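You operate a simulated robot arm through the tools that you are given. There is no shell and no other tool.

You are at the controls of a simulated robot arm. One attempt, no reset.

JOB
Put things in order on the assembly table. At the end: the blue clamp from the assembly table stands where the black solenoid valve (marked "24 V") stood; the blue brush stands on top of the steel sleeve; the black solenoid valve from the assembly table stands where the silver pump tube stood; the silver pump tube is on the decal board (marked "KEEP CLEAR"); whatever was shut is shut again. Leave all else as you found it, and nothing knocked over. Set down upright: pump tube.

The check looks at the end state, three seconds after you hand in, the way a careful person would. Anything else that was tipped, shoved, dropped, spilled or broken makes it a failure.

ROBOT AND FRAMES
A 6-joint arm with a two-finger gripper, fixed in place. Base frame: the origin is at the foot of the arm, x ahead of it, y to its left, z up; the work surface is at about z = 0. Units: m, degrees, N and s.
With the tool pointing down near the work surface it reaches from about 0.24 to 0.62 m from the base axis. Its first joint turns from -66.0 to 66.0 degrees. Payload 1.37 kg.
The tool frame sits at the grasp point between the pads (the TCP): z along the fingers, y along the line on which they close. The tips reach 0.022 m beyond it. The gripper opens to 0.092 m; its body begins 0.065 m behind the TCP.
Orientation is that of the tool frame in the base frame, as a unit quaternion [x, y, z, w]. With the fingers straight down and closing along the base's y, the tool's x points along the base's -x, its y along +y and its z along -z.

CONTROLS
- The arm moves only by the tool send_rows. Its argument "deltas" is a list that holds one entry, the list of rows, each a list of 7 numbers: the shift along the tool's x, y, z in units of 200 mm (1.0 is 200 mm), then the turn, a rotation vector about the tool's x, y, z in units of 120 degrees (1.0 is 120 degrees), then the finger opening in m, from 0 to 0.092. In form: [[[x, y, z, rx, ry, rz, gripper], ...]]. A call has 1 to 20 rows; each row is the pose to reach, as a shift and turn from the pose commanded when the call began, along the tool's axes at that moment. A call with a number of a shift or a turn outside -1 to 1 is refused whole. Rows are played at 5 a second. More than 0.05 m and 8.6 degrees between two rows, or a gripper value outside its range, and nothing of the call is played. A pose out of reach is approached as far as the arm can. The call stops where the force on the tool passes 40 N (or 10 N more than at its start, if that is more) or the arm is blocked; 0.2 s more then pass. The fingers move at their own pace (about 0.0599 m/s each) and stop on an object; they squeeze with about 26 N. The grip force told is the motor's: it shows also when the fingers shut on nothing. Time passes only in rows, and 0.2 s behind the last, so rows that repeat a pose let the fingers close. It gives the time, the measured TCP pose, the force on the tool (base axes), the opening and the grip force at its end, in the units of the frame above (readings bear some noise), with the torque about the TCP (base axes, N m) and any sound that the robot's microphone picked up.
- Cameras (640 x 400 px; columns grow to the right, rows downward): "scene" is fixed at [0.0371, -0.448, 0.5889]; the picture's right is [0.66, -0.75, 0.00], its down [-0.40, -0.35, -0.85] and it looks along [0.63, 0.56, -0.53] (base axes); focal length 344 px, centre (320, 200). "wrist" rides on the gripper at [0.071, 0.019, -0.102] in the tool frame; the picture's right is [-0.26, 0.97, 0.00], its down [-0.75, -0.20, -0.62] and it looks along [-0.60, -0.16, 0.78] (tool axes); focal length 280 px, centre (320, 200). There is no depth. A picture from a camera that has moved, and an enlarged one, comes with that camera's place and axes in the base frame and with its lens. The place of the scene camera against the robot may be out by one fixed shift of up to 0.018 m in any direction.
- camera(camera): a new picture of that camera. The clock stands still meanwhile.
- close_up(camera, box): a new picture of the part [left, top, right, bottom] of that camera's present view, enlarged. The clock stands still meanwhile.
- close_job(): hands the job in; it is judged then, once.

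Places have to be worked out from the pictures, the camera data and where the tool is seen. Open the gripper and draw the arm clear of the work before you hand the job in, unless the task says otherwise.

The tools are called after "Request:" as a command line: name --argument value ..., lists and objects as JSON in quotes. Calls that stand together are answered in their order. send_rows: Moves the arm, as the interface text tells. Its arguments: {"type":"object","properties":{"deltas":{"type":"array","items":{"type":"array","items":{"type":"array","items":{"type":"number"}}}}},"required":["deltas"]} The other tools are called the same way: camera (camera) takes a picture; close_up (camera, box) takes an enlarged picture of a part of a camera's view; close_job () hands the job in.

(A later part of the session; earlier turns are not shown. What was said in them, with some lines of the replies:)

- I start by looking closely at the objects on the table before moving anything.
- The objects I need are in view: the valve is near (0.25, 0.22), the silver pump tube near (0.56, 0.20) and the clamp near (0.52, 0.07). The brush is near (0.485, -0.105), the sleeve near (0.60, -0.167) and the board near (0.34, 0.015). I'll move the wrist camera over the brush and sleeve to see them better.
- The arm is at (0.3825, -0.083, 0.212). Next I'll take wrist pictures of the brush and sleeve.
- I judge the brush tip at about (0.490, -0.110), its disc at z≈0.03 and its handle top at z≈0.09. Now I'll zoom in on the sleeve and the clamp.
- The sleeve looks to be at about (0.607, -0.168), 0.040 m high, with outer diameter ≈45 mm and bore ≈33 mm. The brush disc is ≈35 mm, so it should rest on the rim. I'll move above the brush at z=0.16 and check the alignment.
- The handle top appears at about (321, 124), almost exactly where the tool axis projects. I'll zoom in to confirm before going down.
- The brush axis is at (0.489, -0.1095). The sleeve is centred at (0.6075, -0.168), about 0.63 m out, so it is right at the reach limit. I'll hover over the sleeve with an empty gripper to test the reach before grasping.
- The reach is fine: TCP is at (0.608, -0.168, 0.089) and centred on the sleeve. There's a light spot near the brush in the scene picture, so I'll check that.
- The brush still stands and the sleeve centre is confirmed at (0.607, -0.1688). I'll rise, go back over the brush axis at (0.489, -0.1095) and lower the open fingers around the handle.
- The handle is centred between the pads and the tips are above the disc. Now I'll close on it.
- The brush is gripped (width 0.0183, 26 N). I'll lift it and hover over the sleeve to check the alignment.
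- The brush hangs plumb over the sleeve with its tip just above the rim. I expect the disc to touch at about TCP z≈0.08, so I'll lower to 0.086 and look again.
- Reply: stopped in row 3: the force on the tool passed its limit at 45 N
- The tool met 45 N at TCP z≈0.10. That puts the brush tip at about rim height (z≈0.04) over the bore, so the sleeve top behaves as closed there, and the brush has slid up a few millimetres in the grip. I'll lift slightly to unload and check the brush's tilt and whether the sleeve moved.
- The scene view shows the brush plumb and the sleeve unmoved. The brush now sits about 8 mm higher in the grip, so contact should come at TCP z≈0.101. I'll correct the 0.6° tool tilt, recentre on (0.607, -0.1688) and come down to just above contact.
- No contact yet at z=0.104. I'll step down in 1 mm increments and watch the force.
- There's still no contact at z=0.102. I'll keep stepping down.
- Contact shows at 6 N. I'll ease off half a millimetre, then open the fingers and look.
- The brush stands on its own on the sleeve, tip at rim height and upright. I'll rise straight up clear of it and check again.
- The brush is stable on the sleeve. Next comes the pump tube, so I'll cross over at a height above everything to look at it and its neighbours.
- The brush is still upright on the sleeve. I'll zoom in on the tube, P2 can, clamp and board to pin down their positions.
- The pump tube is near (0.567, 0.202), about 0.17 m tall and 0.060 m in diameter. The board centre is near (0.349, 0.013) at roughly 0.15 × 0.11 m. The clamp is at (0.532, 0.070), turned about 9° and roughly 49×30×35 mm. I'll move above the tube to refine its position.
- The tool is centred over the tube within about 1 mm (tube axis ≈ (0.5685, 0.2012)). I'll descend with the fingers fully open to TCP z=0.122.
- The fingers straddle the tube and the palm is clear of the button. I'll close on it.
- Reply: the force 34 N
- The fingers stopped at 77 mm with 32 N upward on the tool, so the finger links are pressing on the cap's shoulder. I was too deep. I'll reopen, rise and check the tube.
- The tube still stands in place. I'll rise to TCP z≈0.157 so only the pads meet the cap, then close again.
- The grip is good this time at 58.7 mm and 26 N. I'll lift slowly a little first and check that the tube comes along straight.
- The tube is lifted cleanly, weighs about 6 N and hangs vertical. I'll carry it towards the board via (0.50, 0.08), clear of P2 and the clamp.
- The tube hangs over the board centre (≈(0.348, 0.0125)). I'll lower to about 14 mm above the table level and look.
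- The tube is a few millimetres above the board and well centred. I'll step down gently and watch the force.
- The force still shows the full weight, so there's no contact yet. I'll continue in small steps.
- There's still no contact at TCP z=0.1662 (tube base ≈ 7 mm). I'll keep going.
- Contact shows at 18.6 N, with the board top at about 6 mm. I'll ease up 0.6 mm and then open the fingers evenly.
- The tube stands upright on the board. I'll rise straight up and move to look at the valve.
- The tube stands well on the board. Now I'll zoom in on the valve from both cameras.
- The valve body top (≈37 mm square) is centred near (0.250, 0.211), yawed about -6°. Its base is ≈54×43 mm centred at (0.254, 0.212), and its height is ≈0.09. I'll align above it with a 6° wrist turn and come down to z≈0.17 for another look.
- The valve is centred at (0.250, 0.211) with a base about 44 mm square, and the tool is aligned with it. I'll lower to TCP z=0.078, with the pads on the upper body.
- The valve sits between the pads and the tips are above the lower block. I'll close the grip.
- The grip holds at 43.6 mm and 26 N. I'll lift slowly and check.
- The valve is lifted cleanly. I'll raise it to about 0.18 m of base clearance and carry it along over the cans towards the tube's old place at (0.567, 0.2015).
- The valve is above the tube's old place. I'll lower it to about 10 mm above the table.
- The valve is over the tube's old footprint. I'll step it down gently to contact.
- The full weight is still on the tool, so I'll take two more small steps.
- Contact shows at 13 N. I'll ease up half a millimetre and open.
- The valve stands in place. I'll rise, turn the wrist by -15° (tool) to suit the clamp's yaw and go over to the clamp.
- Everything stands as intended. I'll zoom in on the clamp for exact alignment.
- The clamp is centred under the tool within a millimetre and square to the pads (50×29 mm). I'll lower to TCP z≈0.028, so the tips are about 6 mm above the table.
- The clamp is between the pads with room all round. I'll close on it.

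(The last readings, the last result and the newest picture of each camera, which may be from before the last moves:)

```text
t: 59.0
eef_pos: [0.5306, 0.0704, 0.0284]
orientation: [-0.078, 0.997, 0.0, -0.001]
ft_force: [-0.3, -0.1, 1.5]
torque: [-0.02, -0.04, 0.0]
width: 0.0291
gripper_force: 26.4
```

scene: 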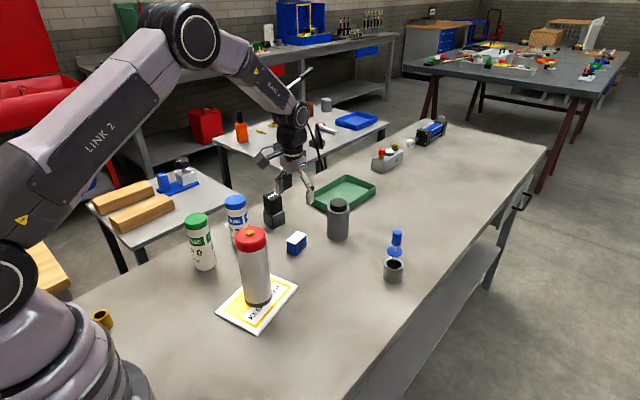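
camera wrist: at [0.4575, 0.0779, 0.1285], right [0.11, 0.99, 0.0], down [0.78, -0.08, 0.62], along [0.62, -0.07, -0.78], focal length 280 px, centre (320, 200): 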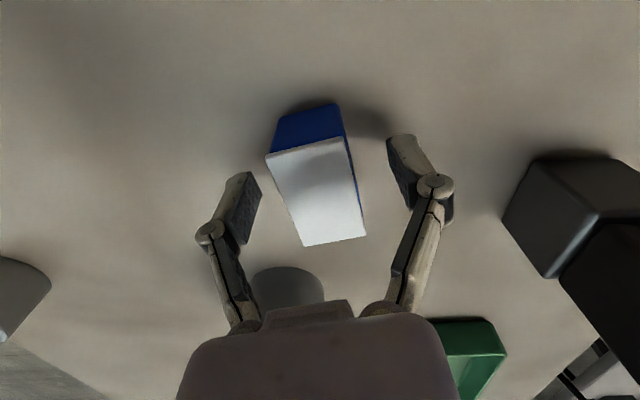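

The clamp is held at 29 mm. I'll lift to z≈0.26 and carry it over towards the valve's old place at (0.250, 0.211).

Request:
send_rows --deltas '[[[0, 0, -0.05, 0, 0, 0, 0.02], [0, 0, -0.2, 0, 0, 0, 0.02], [0, 0, -0.4, 0, 0, 0, 0.02], [0, 0, -0.6, 0, 0, 0, 0.02], [0, 0, -0.8, 0, 0, 0, 0.02], [0, 0, -1.0, 0, 0, 0, 0.02]]]'

Request:
close_up --camera "scene" --box '[200, 80, 400, 270]'

```text
t: 60.4
eef_pos: [0.5311, 0.0709, 0.2281]
orientation: [-0.078, 0.997, 0.0, -0.001]
ft_force: [-0.7, 0.7, -1.7]
torque: [0.01, -0.03, -0.04]
width: 0.0293
gripper_force: 26.0
```

```text
2.11 times, centred on (300, 175) of scene
camera zoom: at [0.0371, -0.448, 0.5889], right [0.66, -0.75, 0.0], down [-0.4, -0.35, -0.85], along [0.63, 0.56, -0.53], focal length 725 px, centre (362, 253)
```

zoom: 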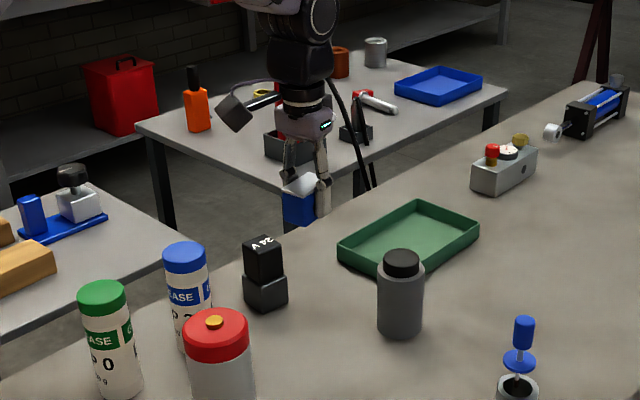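

The clamp is held well above everything. I'll carry it across in two calls.

Request:
send_rows --deltas '[[[0.09, 0.064, 0, 0, 0, 0, 0.02], [0.22, 0.156, 0, 0, 0, 0, 0.02], [0.36, 0.256, 0, 0, 0, 0, 0.02], [0.5, 0.355, 0, 0, 0, 0, 0.02], [0.64, 0.455, 0, 0, 0, 0, 0.02]]]'

Request:
send_rows --deltas '[[[0.13, 0.092, 0, 0, 0, 0, 0.02], [0.27, 0.192, 0, 0, 0, 0, 0.02], [0.41, 0.291, 0, 0, 0, 0, 0.02], [0.54, 0.384, 0, 0, 0, 0, 0.02], [0.64, 0.455, 0, 0, 0, 0, 0.02], [0.64, 0.455, 0, 0, 0, 0, 0.02]]]'

Request:
camera --camera "wrist"

Request:
camera --camera "scene"

```text
t: 61.5
eef_pos: [0.3915, 0.1409, 0.2292]
orientation: [-0.078, 0.997, 0.0, 0.0]
ft_force: [-0.2, 1.3, -0.9]
torque: [0.01, 0.04, 0.0]
width: 0.0293
gripper_force: 26.4
```

```text
t: 63.0
eef_pos: [0.2489, 0.209, 0.2283]
orientation: [-0.078, 0.997, 0.0, -0.001]
ft_force: [-0.2, 0.3, -0.2]
torque: [0.01, -0.04, 0.02]
width: 0.0288
gripper_force: 26.5
```

```text
taken
camera wrist: at [0.1761, 0.2175, 0.3288], right [0.11, 0.99, 0.0], down [0.78, -0.08, 0.62], along [0.62, -0.07, -0.78], focal length 280 px, centre (320, 200)
```

wrist: 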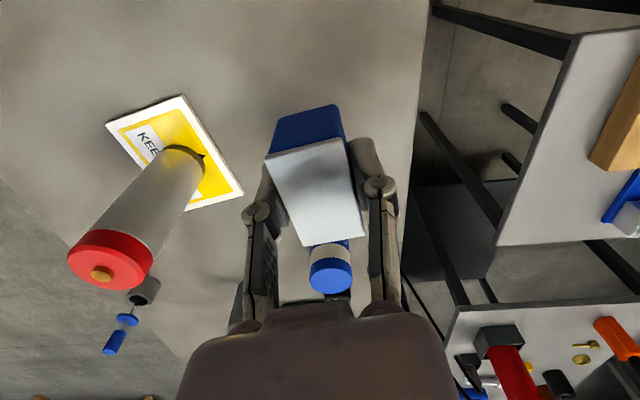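

```text
taken
```

scene: 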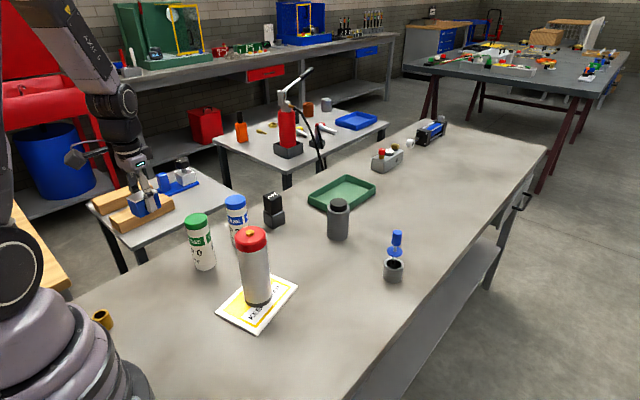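

The clamp is over the valve's old place. I'll lower it to about 8 mm above the table and check the clearance to the green can.

Request:
send_rows --deltas '[[[-0.007, 0.009, 0.2, 0, 0, 0, 0.02], [-0.007, 0.009, 0.4, 0, 0, 0, 0.02], [-0.007, 0.009, 0.58, 0, 0, 0, 0.02], [-0.007, 0.009, 0.7, 0, 0, 0, 0.02], [-0.007, 0.009, 0.7, 0, 0, 0, 0.02]]]'

Request:
close_up --camera "scene" --box '[90, 150, 250, 310]'

Request:
camera --camera "wrist"

```text
t: 64.2
eef_pos: [0.2499, 0.2122, 0.0879]
orientation: [-0.079, 0.997, 0.0, -0.001]
ft_force: [0.5, 0.0, -1.0]
torque: [-0.04, -0.02, 0.01]
width: 0.0289
gripper_force: 26.0
```

```text
2.50 times, centred on (170, 230) of scene
camera zoom: at [0.0371, -0.448, 0.5889], right [0.66, -0.75, 0.0], down [-0.4, -0.35, -0.85], along [0.63, 0.56, -0.53], focal length 860 px, centre (695, 125)
```

zoom: 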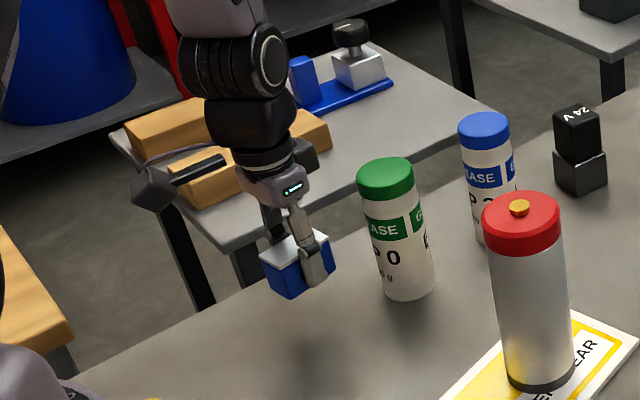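

```text
taken
camera wrist: at [0.1773, 0.22, 0.1885], right [0.11, 0.99, 0.0], down [0.78, -0.08, 0.62], along [0.62, -0.07, -0.78], focal length 280 px, centre (320, 200)
```

wrist: 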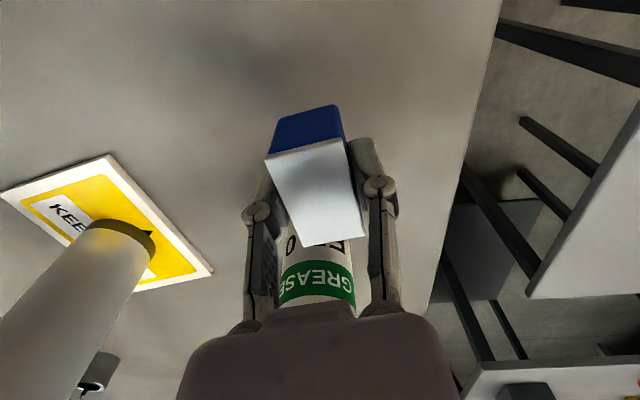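

There's a dark block behind the gripper towards the green can. I'll check how far it sticks out before going lower.

Request:
close_up --camera "scene" --box '[120, 160, 220, 280]'

Request:
close_up --camera "wrist" --box '[220, 80, 420, 330]'

```text
3.33 times, centred on (170, 220) of scene
camera zoom: at [0.0371, -0.448, 0.5889], right [0.66, -0.75, 0.0], down [-0.4, -0.35, -0.85], along [0.63, 0.56, -0.53], focal length 1147 px, centre (820, 133)
```

zoom: 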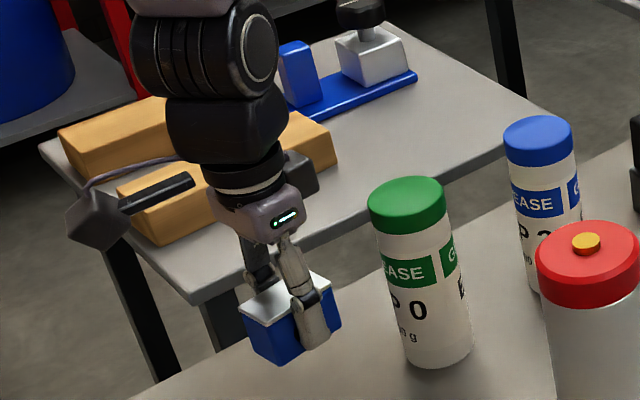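

```text
1.60 times, centred on (320, 205) of wrist
camera zoom: at [0.1773, 0.22, 0.1885], right [0.11, 0.99, 0.0], down [0.78, -0.08, 0.62], along [0.62, -0.07, -0.78], focal length 449 px, centre (320, 192)
```

zoom: 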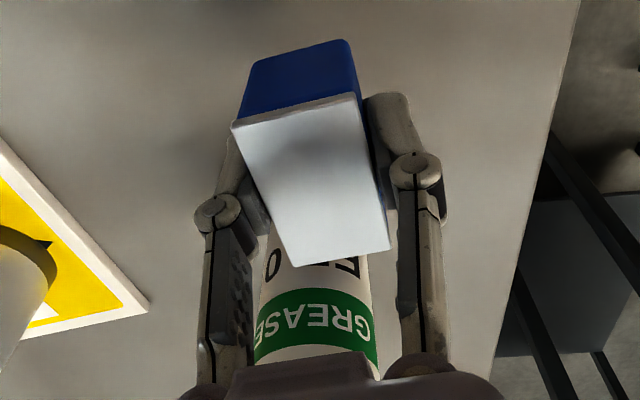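

The block is the gripper housing. It reaches only about 0.04 m towards the can, whose near edge is at x≈0.311, so roughly 2 cm should remain. I'll lower halfway, 4 mm further from the can, and verify the gap.

Request:
send_rows --deltas '[[[0.01, -0.004, 0.05, 0, 0, 0, 0.02], [0.015, -0.004, 0.1, 0, 0, 0, 0.02], [0.015, -0.004, 0.15, 0, 0, 0, 0.02], [0.015, -0.004, 0.15, 0, 0, 0, 0.02]]]'

Request:
close_up --camera "scene" --box '[120, 170, 220, 290]'

Request:
camera --camera "wrist"

```text
t: 65.2
eef_pos: [0.2479, 0.2099, 0.0597]
orientation: [-0.078, 0.997, 0.0, -0.001]
ft_force: [0.5, -0.4, -1.2]
torque: [0.0, -0.02, 0.0]
width: 0.0293
gripper_force: 26.1
```

```text
3.33 times, centred on (170, 230) of scene
camera zoom: at [0.0371, -0.448, 0.5889], right [0.66, -0.75, 0.0], down [-0.4, -0.35, -0.85], along [0.63, 0.56, -0.53], focal length 1147 px, centre (820, 100)
```

zoom: 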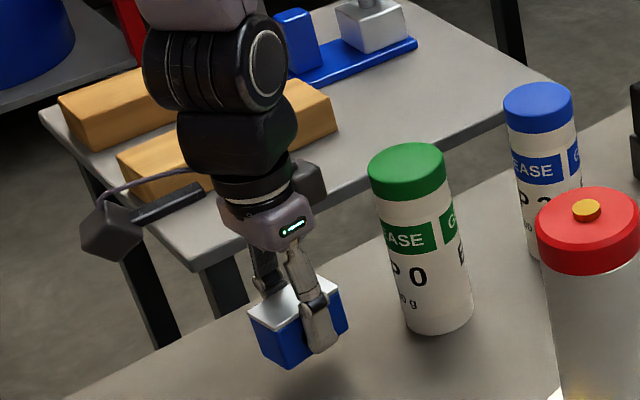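

```text
taken
camera wrist: at [0.1744, 0.2183, 0.1586], right [0.11, 0.99, 0.0], down [0.78, -0.08, 0.62], along [0.62, -0.07, -0.78], focal length 280 px, centre (320, 200)
```

wrist: 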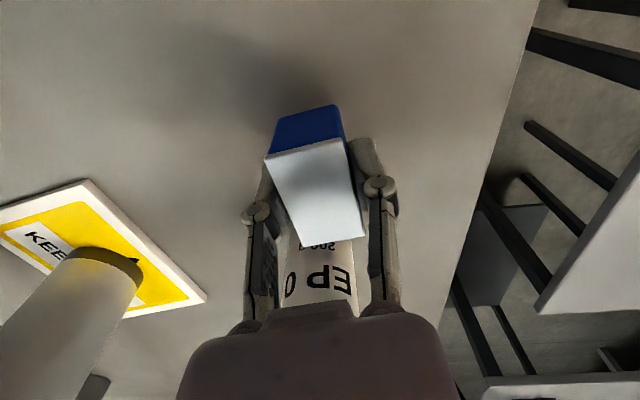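

The housing and the green can are separated by about 27 mm in the view, so it's clear. I'll lower further to just above the table.

Request:
send_rows --deltas '[[[-0.005, 0.003, 0.04, 0, 0, 0, 0.02], [-0.005, 0.003, 0.08, 0, 0, 0, 0.02], [-0.005, 0.003, 0.12, 0, 0, 0, 0.02], [-0.005, 0.003, 0.14, 0, 0, 0, 0.02], [-0.005, 0.003, 0.14, 0, 0, 0, 0.02]]]'

Request:
close_up --camera "scene" --box '[120, 170, 220, 290]'

```text
t: 66.3
eef_pos: [0.2482, 0.2103, 0.0291]
orientation: [-0.079, 0.997, -0.001, 0.0]
ft_force: [-0.5, 0.9, -1.3]
torque: [0.0, -0.01, 0.01]
width: 0.0291
gripper_force: 26.5
```

```text
3.33 times, centred on (170, 230) of scene
camera zoom: at [0.0371, -0.448, 0.5889], right [0.66, -0.75, 0.0], down [-0.4, -0.35, -0.85], along [0.63, 0.56, -0.53], focal length 1147 px, centre (820, 100)
```

zoom: 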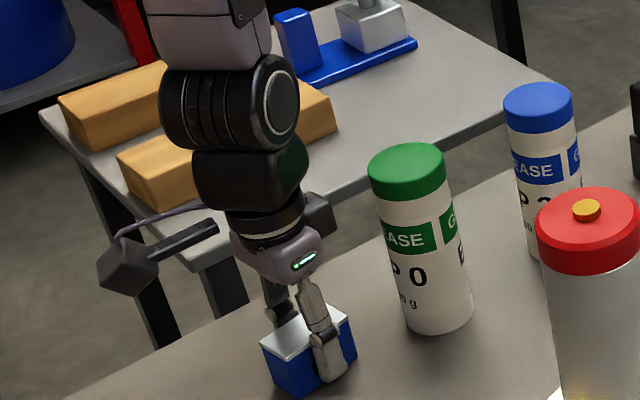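

The clamp should be within a millimetre of the table. I'll take one or two tiny steps to contact.

Request:
send_rows --deltas '[[[0, 0, 0.003, 0, 0, 0, 0.02], [0, 0, 0.006, 0, 0, 0, 0.02], [0, 0, 0.006, 0, 0, 0, 0.02]]]'

```text
t: 67.2
eef_pos: [0.2505, 0.2128, 0.0286]
orientation: [-0.079, 0.997, -0.001, -0.001]
ft_force: [-0.5, -0.5, 0.5]
torque: [0.01, 0.01, 0.01]
width: 0.0294
gripper_force: 26.2
```

The load is coming off (-1.3 to +0.5 N). One more 0.4 mm step will confirm.

Request:
send_rows --deltas '[[[0, 0, 0.002, 0, 0, 0, 0.02], [0, 0, 0.002, 0, 0, 0, 0.02]]]'

```text
t: 67.8
eef_pos: [0.2493, 0.2113, 0.0288]
orientation: [-0.078, 0.997, -0.002, -0.001]
ft_force: [-0.3, -0.3, -0.6]
torque: [-0.03, -0.02, -0.03]
width: 0.0294
gripper_force: 25.6
```

The reading isn't clear yet, so I'll go another 0.6 mm.

Request:
send_rows --deltas '[[[0, 0, 0.003, 0, 0, 0, 0.02], [0, 0, 0.003, 0, 0, 0, 0.02]]]'

```text
t: 68.3
eef_pos: [0.2482, 0.2118, 0.0279]
orientation: [-0.078, 0.997, 0.0, -0.001]
ft_force: [-0.9, -2.6, 15.6]
torque: [-0.07, -0.02, 0.05]
width: 0.0292
gripper_force: 25.9
```

Contact shows at 15.6 N. I'll ease up half a millimetre and open the fingers.

Request:
send_rows --deltas '[[[0, 0, -0.003, 0, 0, 0, 0.02], [0, 0, -0.003, 0, 0, 0, 0.02], [0, 0, -0.003, 0, 0, 0, 0.04], [0, 0, -0.003, 0, 0, 0, 0.06], [0, 0, -0.003, 0, 0, 0, 0.06]]]'

Request:
camera --camera "wrist"

Request:
close_up --camera "scene" --box '[120, 170, 220, 290]'

```text
t: 69.5
eef_pos: [0.2482, 0.2116, 0.0283]
orientation: [-0.078, 0.997, -0.001, -0.001]
ft_force: [0.0, 0.4, 0.0]
torque: [-0.02, 0.01, 0.0]
width: 0.0599
gripper_force: 0.1
```

```text
taken
camera wrist: at [0.1754, 0.2197, 0.129], right [0.11, 0.99, 0.0], down [0.78, -0.08, 0.62], along [0.62, -0.07, -0.78], focal length 280 px, centre (320, 200)
```

wrist: 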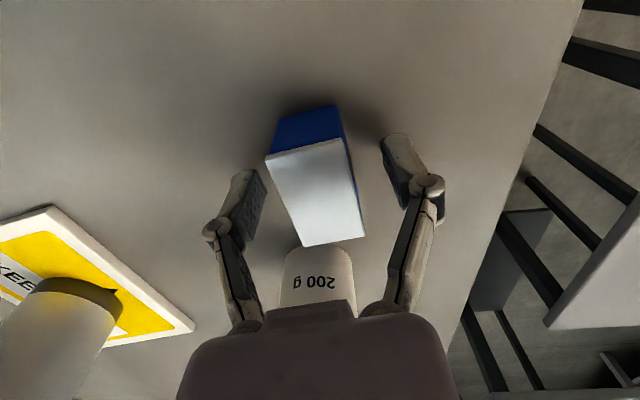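

```text
3.33 times, centred on (170, 230) of scene
camera zoom: at [0.0371, -0.448, 0.5889], right [0.66, -0.75, 0.0], down [-0.4, -0.35, -0.85], along [0.63, 0.56, -0.53], focal length 1147 px, centre (820, 100)
```

zoom: 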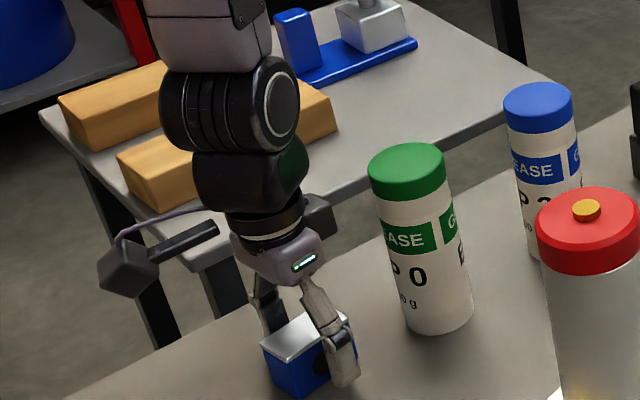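

The clamp stands free on the table at about (0.249, 0.211). I'll rise straight up and clear.

Request:
send_rows --deltas '[[[0, 0, -0.08, 0, 0, 0, 0.06], [0, 0, -0.22, 0, 0, 0, 0.06], [0, 0, -0.4, 0, 0, 0, 0.06], [0, 0, -0.6, 0, 0, 0, 0.06], [0, 0, -0.8, 0, 0, 0, 0.06], [0, 0, -1.0, 0, 0, 0, 0.06]]]'

Request:
send_rows --deltas '[[[0, 0, -0.2, 0, 0, 0, 0.092], [0, 0, -0.4, 0, 0, 0, 0.092], [0, 0, -0.6, 0, 0, 0.03, 0.092], [0, 0, -0.7, 0, 0, 0.065, 0.092], [0, 0, -0.7, 0, 0, 0.065, 0.092]]]'

Request:
camera --camera "scene"

Request:
camera --camera "wrist"

```text
t: 71.0
eef_pos: [0.249, 0.211, 0.229]
orientation: [-0.079, 0.997, -0.001, -0.002]
ft_force: [0.9, 1.1, -0.3]
torque: [-0.03, -0.02, 0.01]
width: 0.0599
gripper_force: 0.1
```

```text
t: 72.2
eef_pos: [0.2487, 0.2125, 0.3695]
orientation: [-0.011, 1.0, -0.001, -0.001]
ft_force: [0.1, 0.3, -1.1]
torque: [-0.01, -0.02, 0.0]
width: 0.0922
gripper_force: 0.0
```

```text
taken
```

scene: 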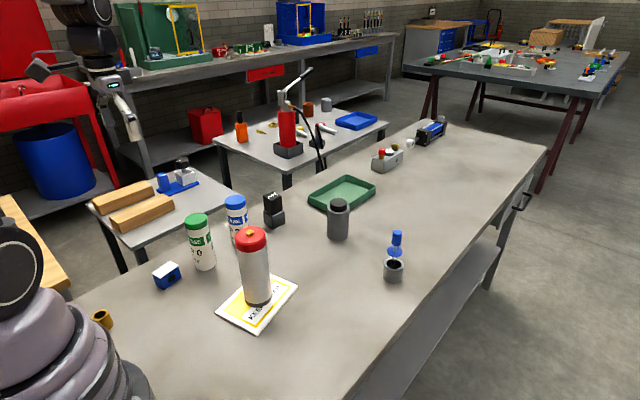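

```text
taken
camera wrist: at [0.1784, 0.2299, 0.4695], right [0.24, 0.97, 0.0], down [0.76, -0.19, 0.62], along [0.61, -0.15, -0.78], focal length 280 px, centre (320, 200)
```

wrist: 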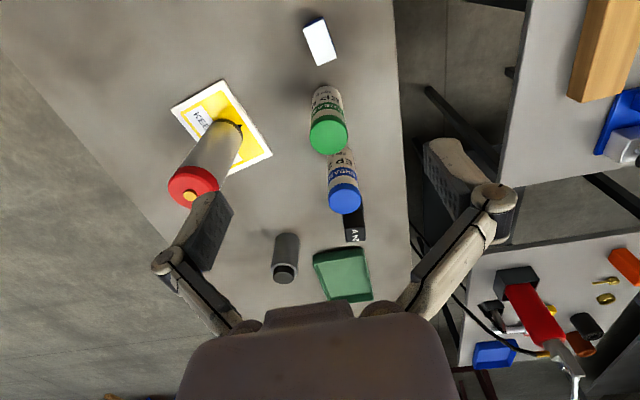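

All four items look to be in place. I'll make a final close check of each before handing in.

Request:
close_up --camera "scene" --box '[140, 170, 310, 340]'

Request:
close_up --camera "scene" --box '[320, 180, 440, 300]'

Request:
close_up --camera "wrist" --box '[160, 0, 400, 220]'

```text
2.35 times, centred on (225, 255) of scene
camera zoom: at [0.0371, -0.448, 0.5889], right [0.66, -0.75, 0.0], down [-0.4, -0.35, -0.85], along [0.63, 0.56, -0.53], focal length 810 px, centre (544, 71)
```

zoom: 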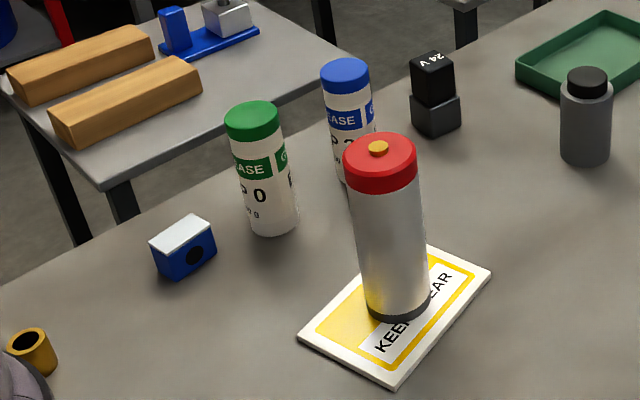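

```text
3.33 times, centred on (380, 240) of scene
camera zoom: at [0.0371, -0.448, 0.5889], right [0.66, -0.75, 0.0], down [-0.4, -0.35, -0.85], along [0.63, 0.56, -0.53], focal length 1147 px, centre (120, 67)
```

zoom: 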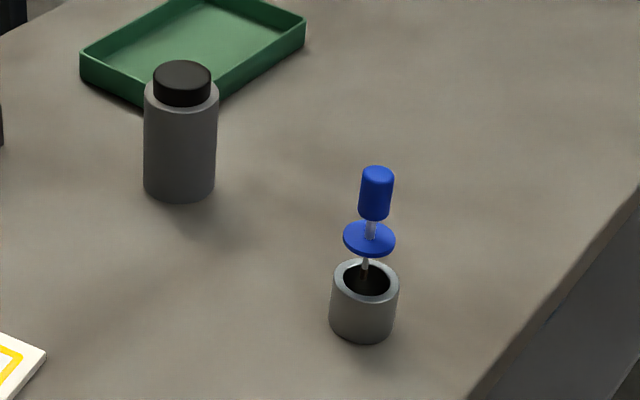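

```text
1.82 times, centred on (280, 110) of wrist
camera zoom: at [0.1784, 0.2299, 0.4695], right [0.24, 0.97, 0.0], down [0.76, -0.19, 0.62], along [0.61, -0.15, -0.78], focal length 510 px, centre (393, 364)
```

zoom: 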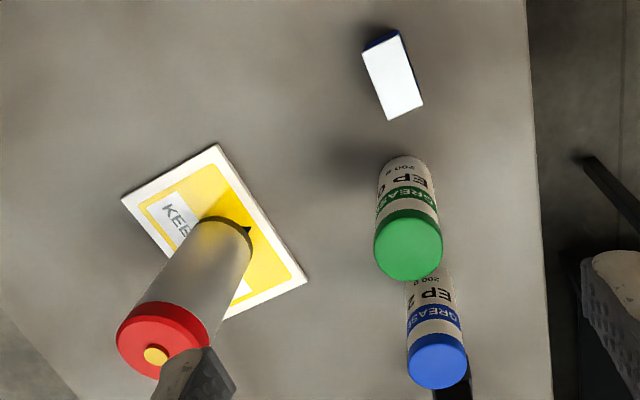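

The clamp is in the valve's old place and the valve in the tube's. The tube stands upright on the board and the brush stands on the sleeve. The cans, bottle, tray and board are unmoved, the gripper is open and the arm is up and clear, so I'm handing in.

Request:
close_job

```text
The job is handed in.
```

The job is handed in, and in the last pictures all four items were where you asked:

- **Blue clamp:** it stands where the 24 V valve stood, at about (0.249, 0.211), within a few millimetres of the valve's old centre.
- **Blue brush:** it stands upright on the steel sleeve. The sleeve's bore acted as if closed, so the brush rests on its tip at rim height rather than hanging by its disc. My first try at lowering it pressed down with 45 N. The brush slid about 8 mm up in the grip, and the sleeve did not move.
- **24 V valve:** it stands where the pump tube stood, at about (0.567, 0.201).
- **Silver pump tube:** it stands upright near the middle of the "KEEP CLEAR" board. I took this to be the bright silver cylinder with the red cap, not the grey bottle with the black cap. My first grip was too low and pressed down on its cap with about 32 N. It stayed standing, and I gripped it again higher up.

I opened nothing, so there was nothing to shut again. The grease cans, grey bottle, tray, sleeve and board showed no change in the final pictures. The gripper is open and the arm is raised clear.
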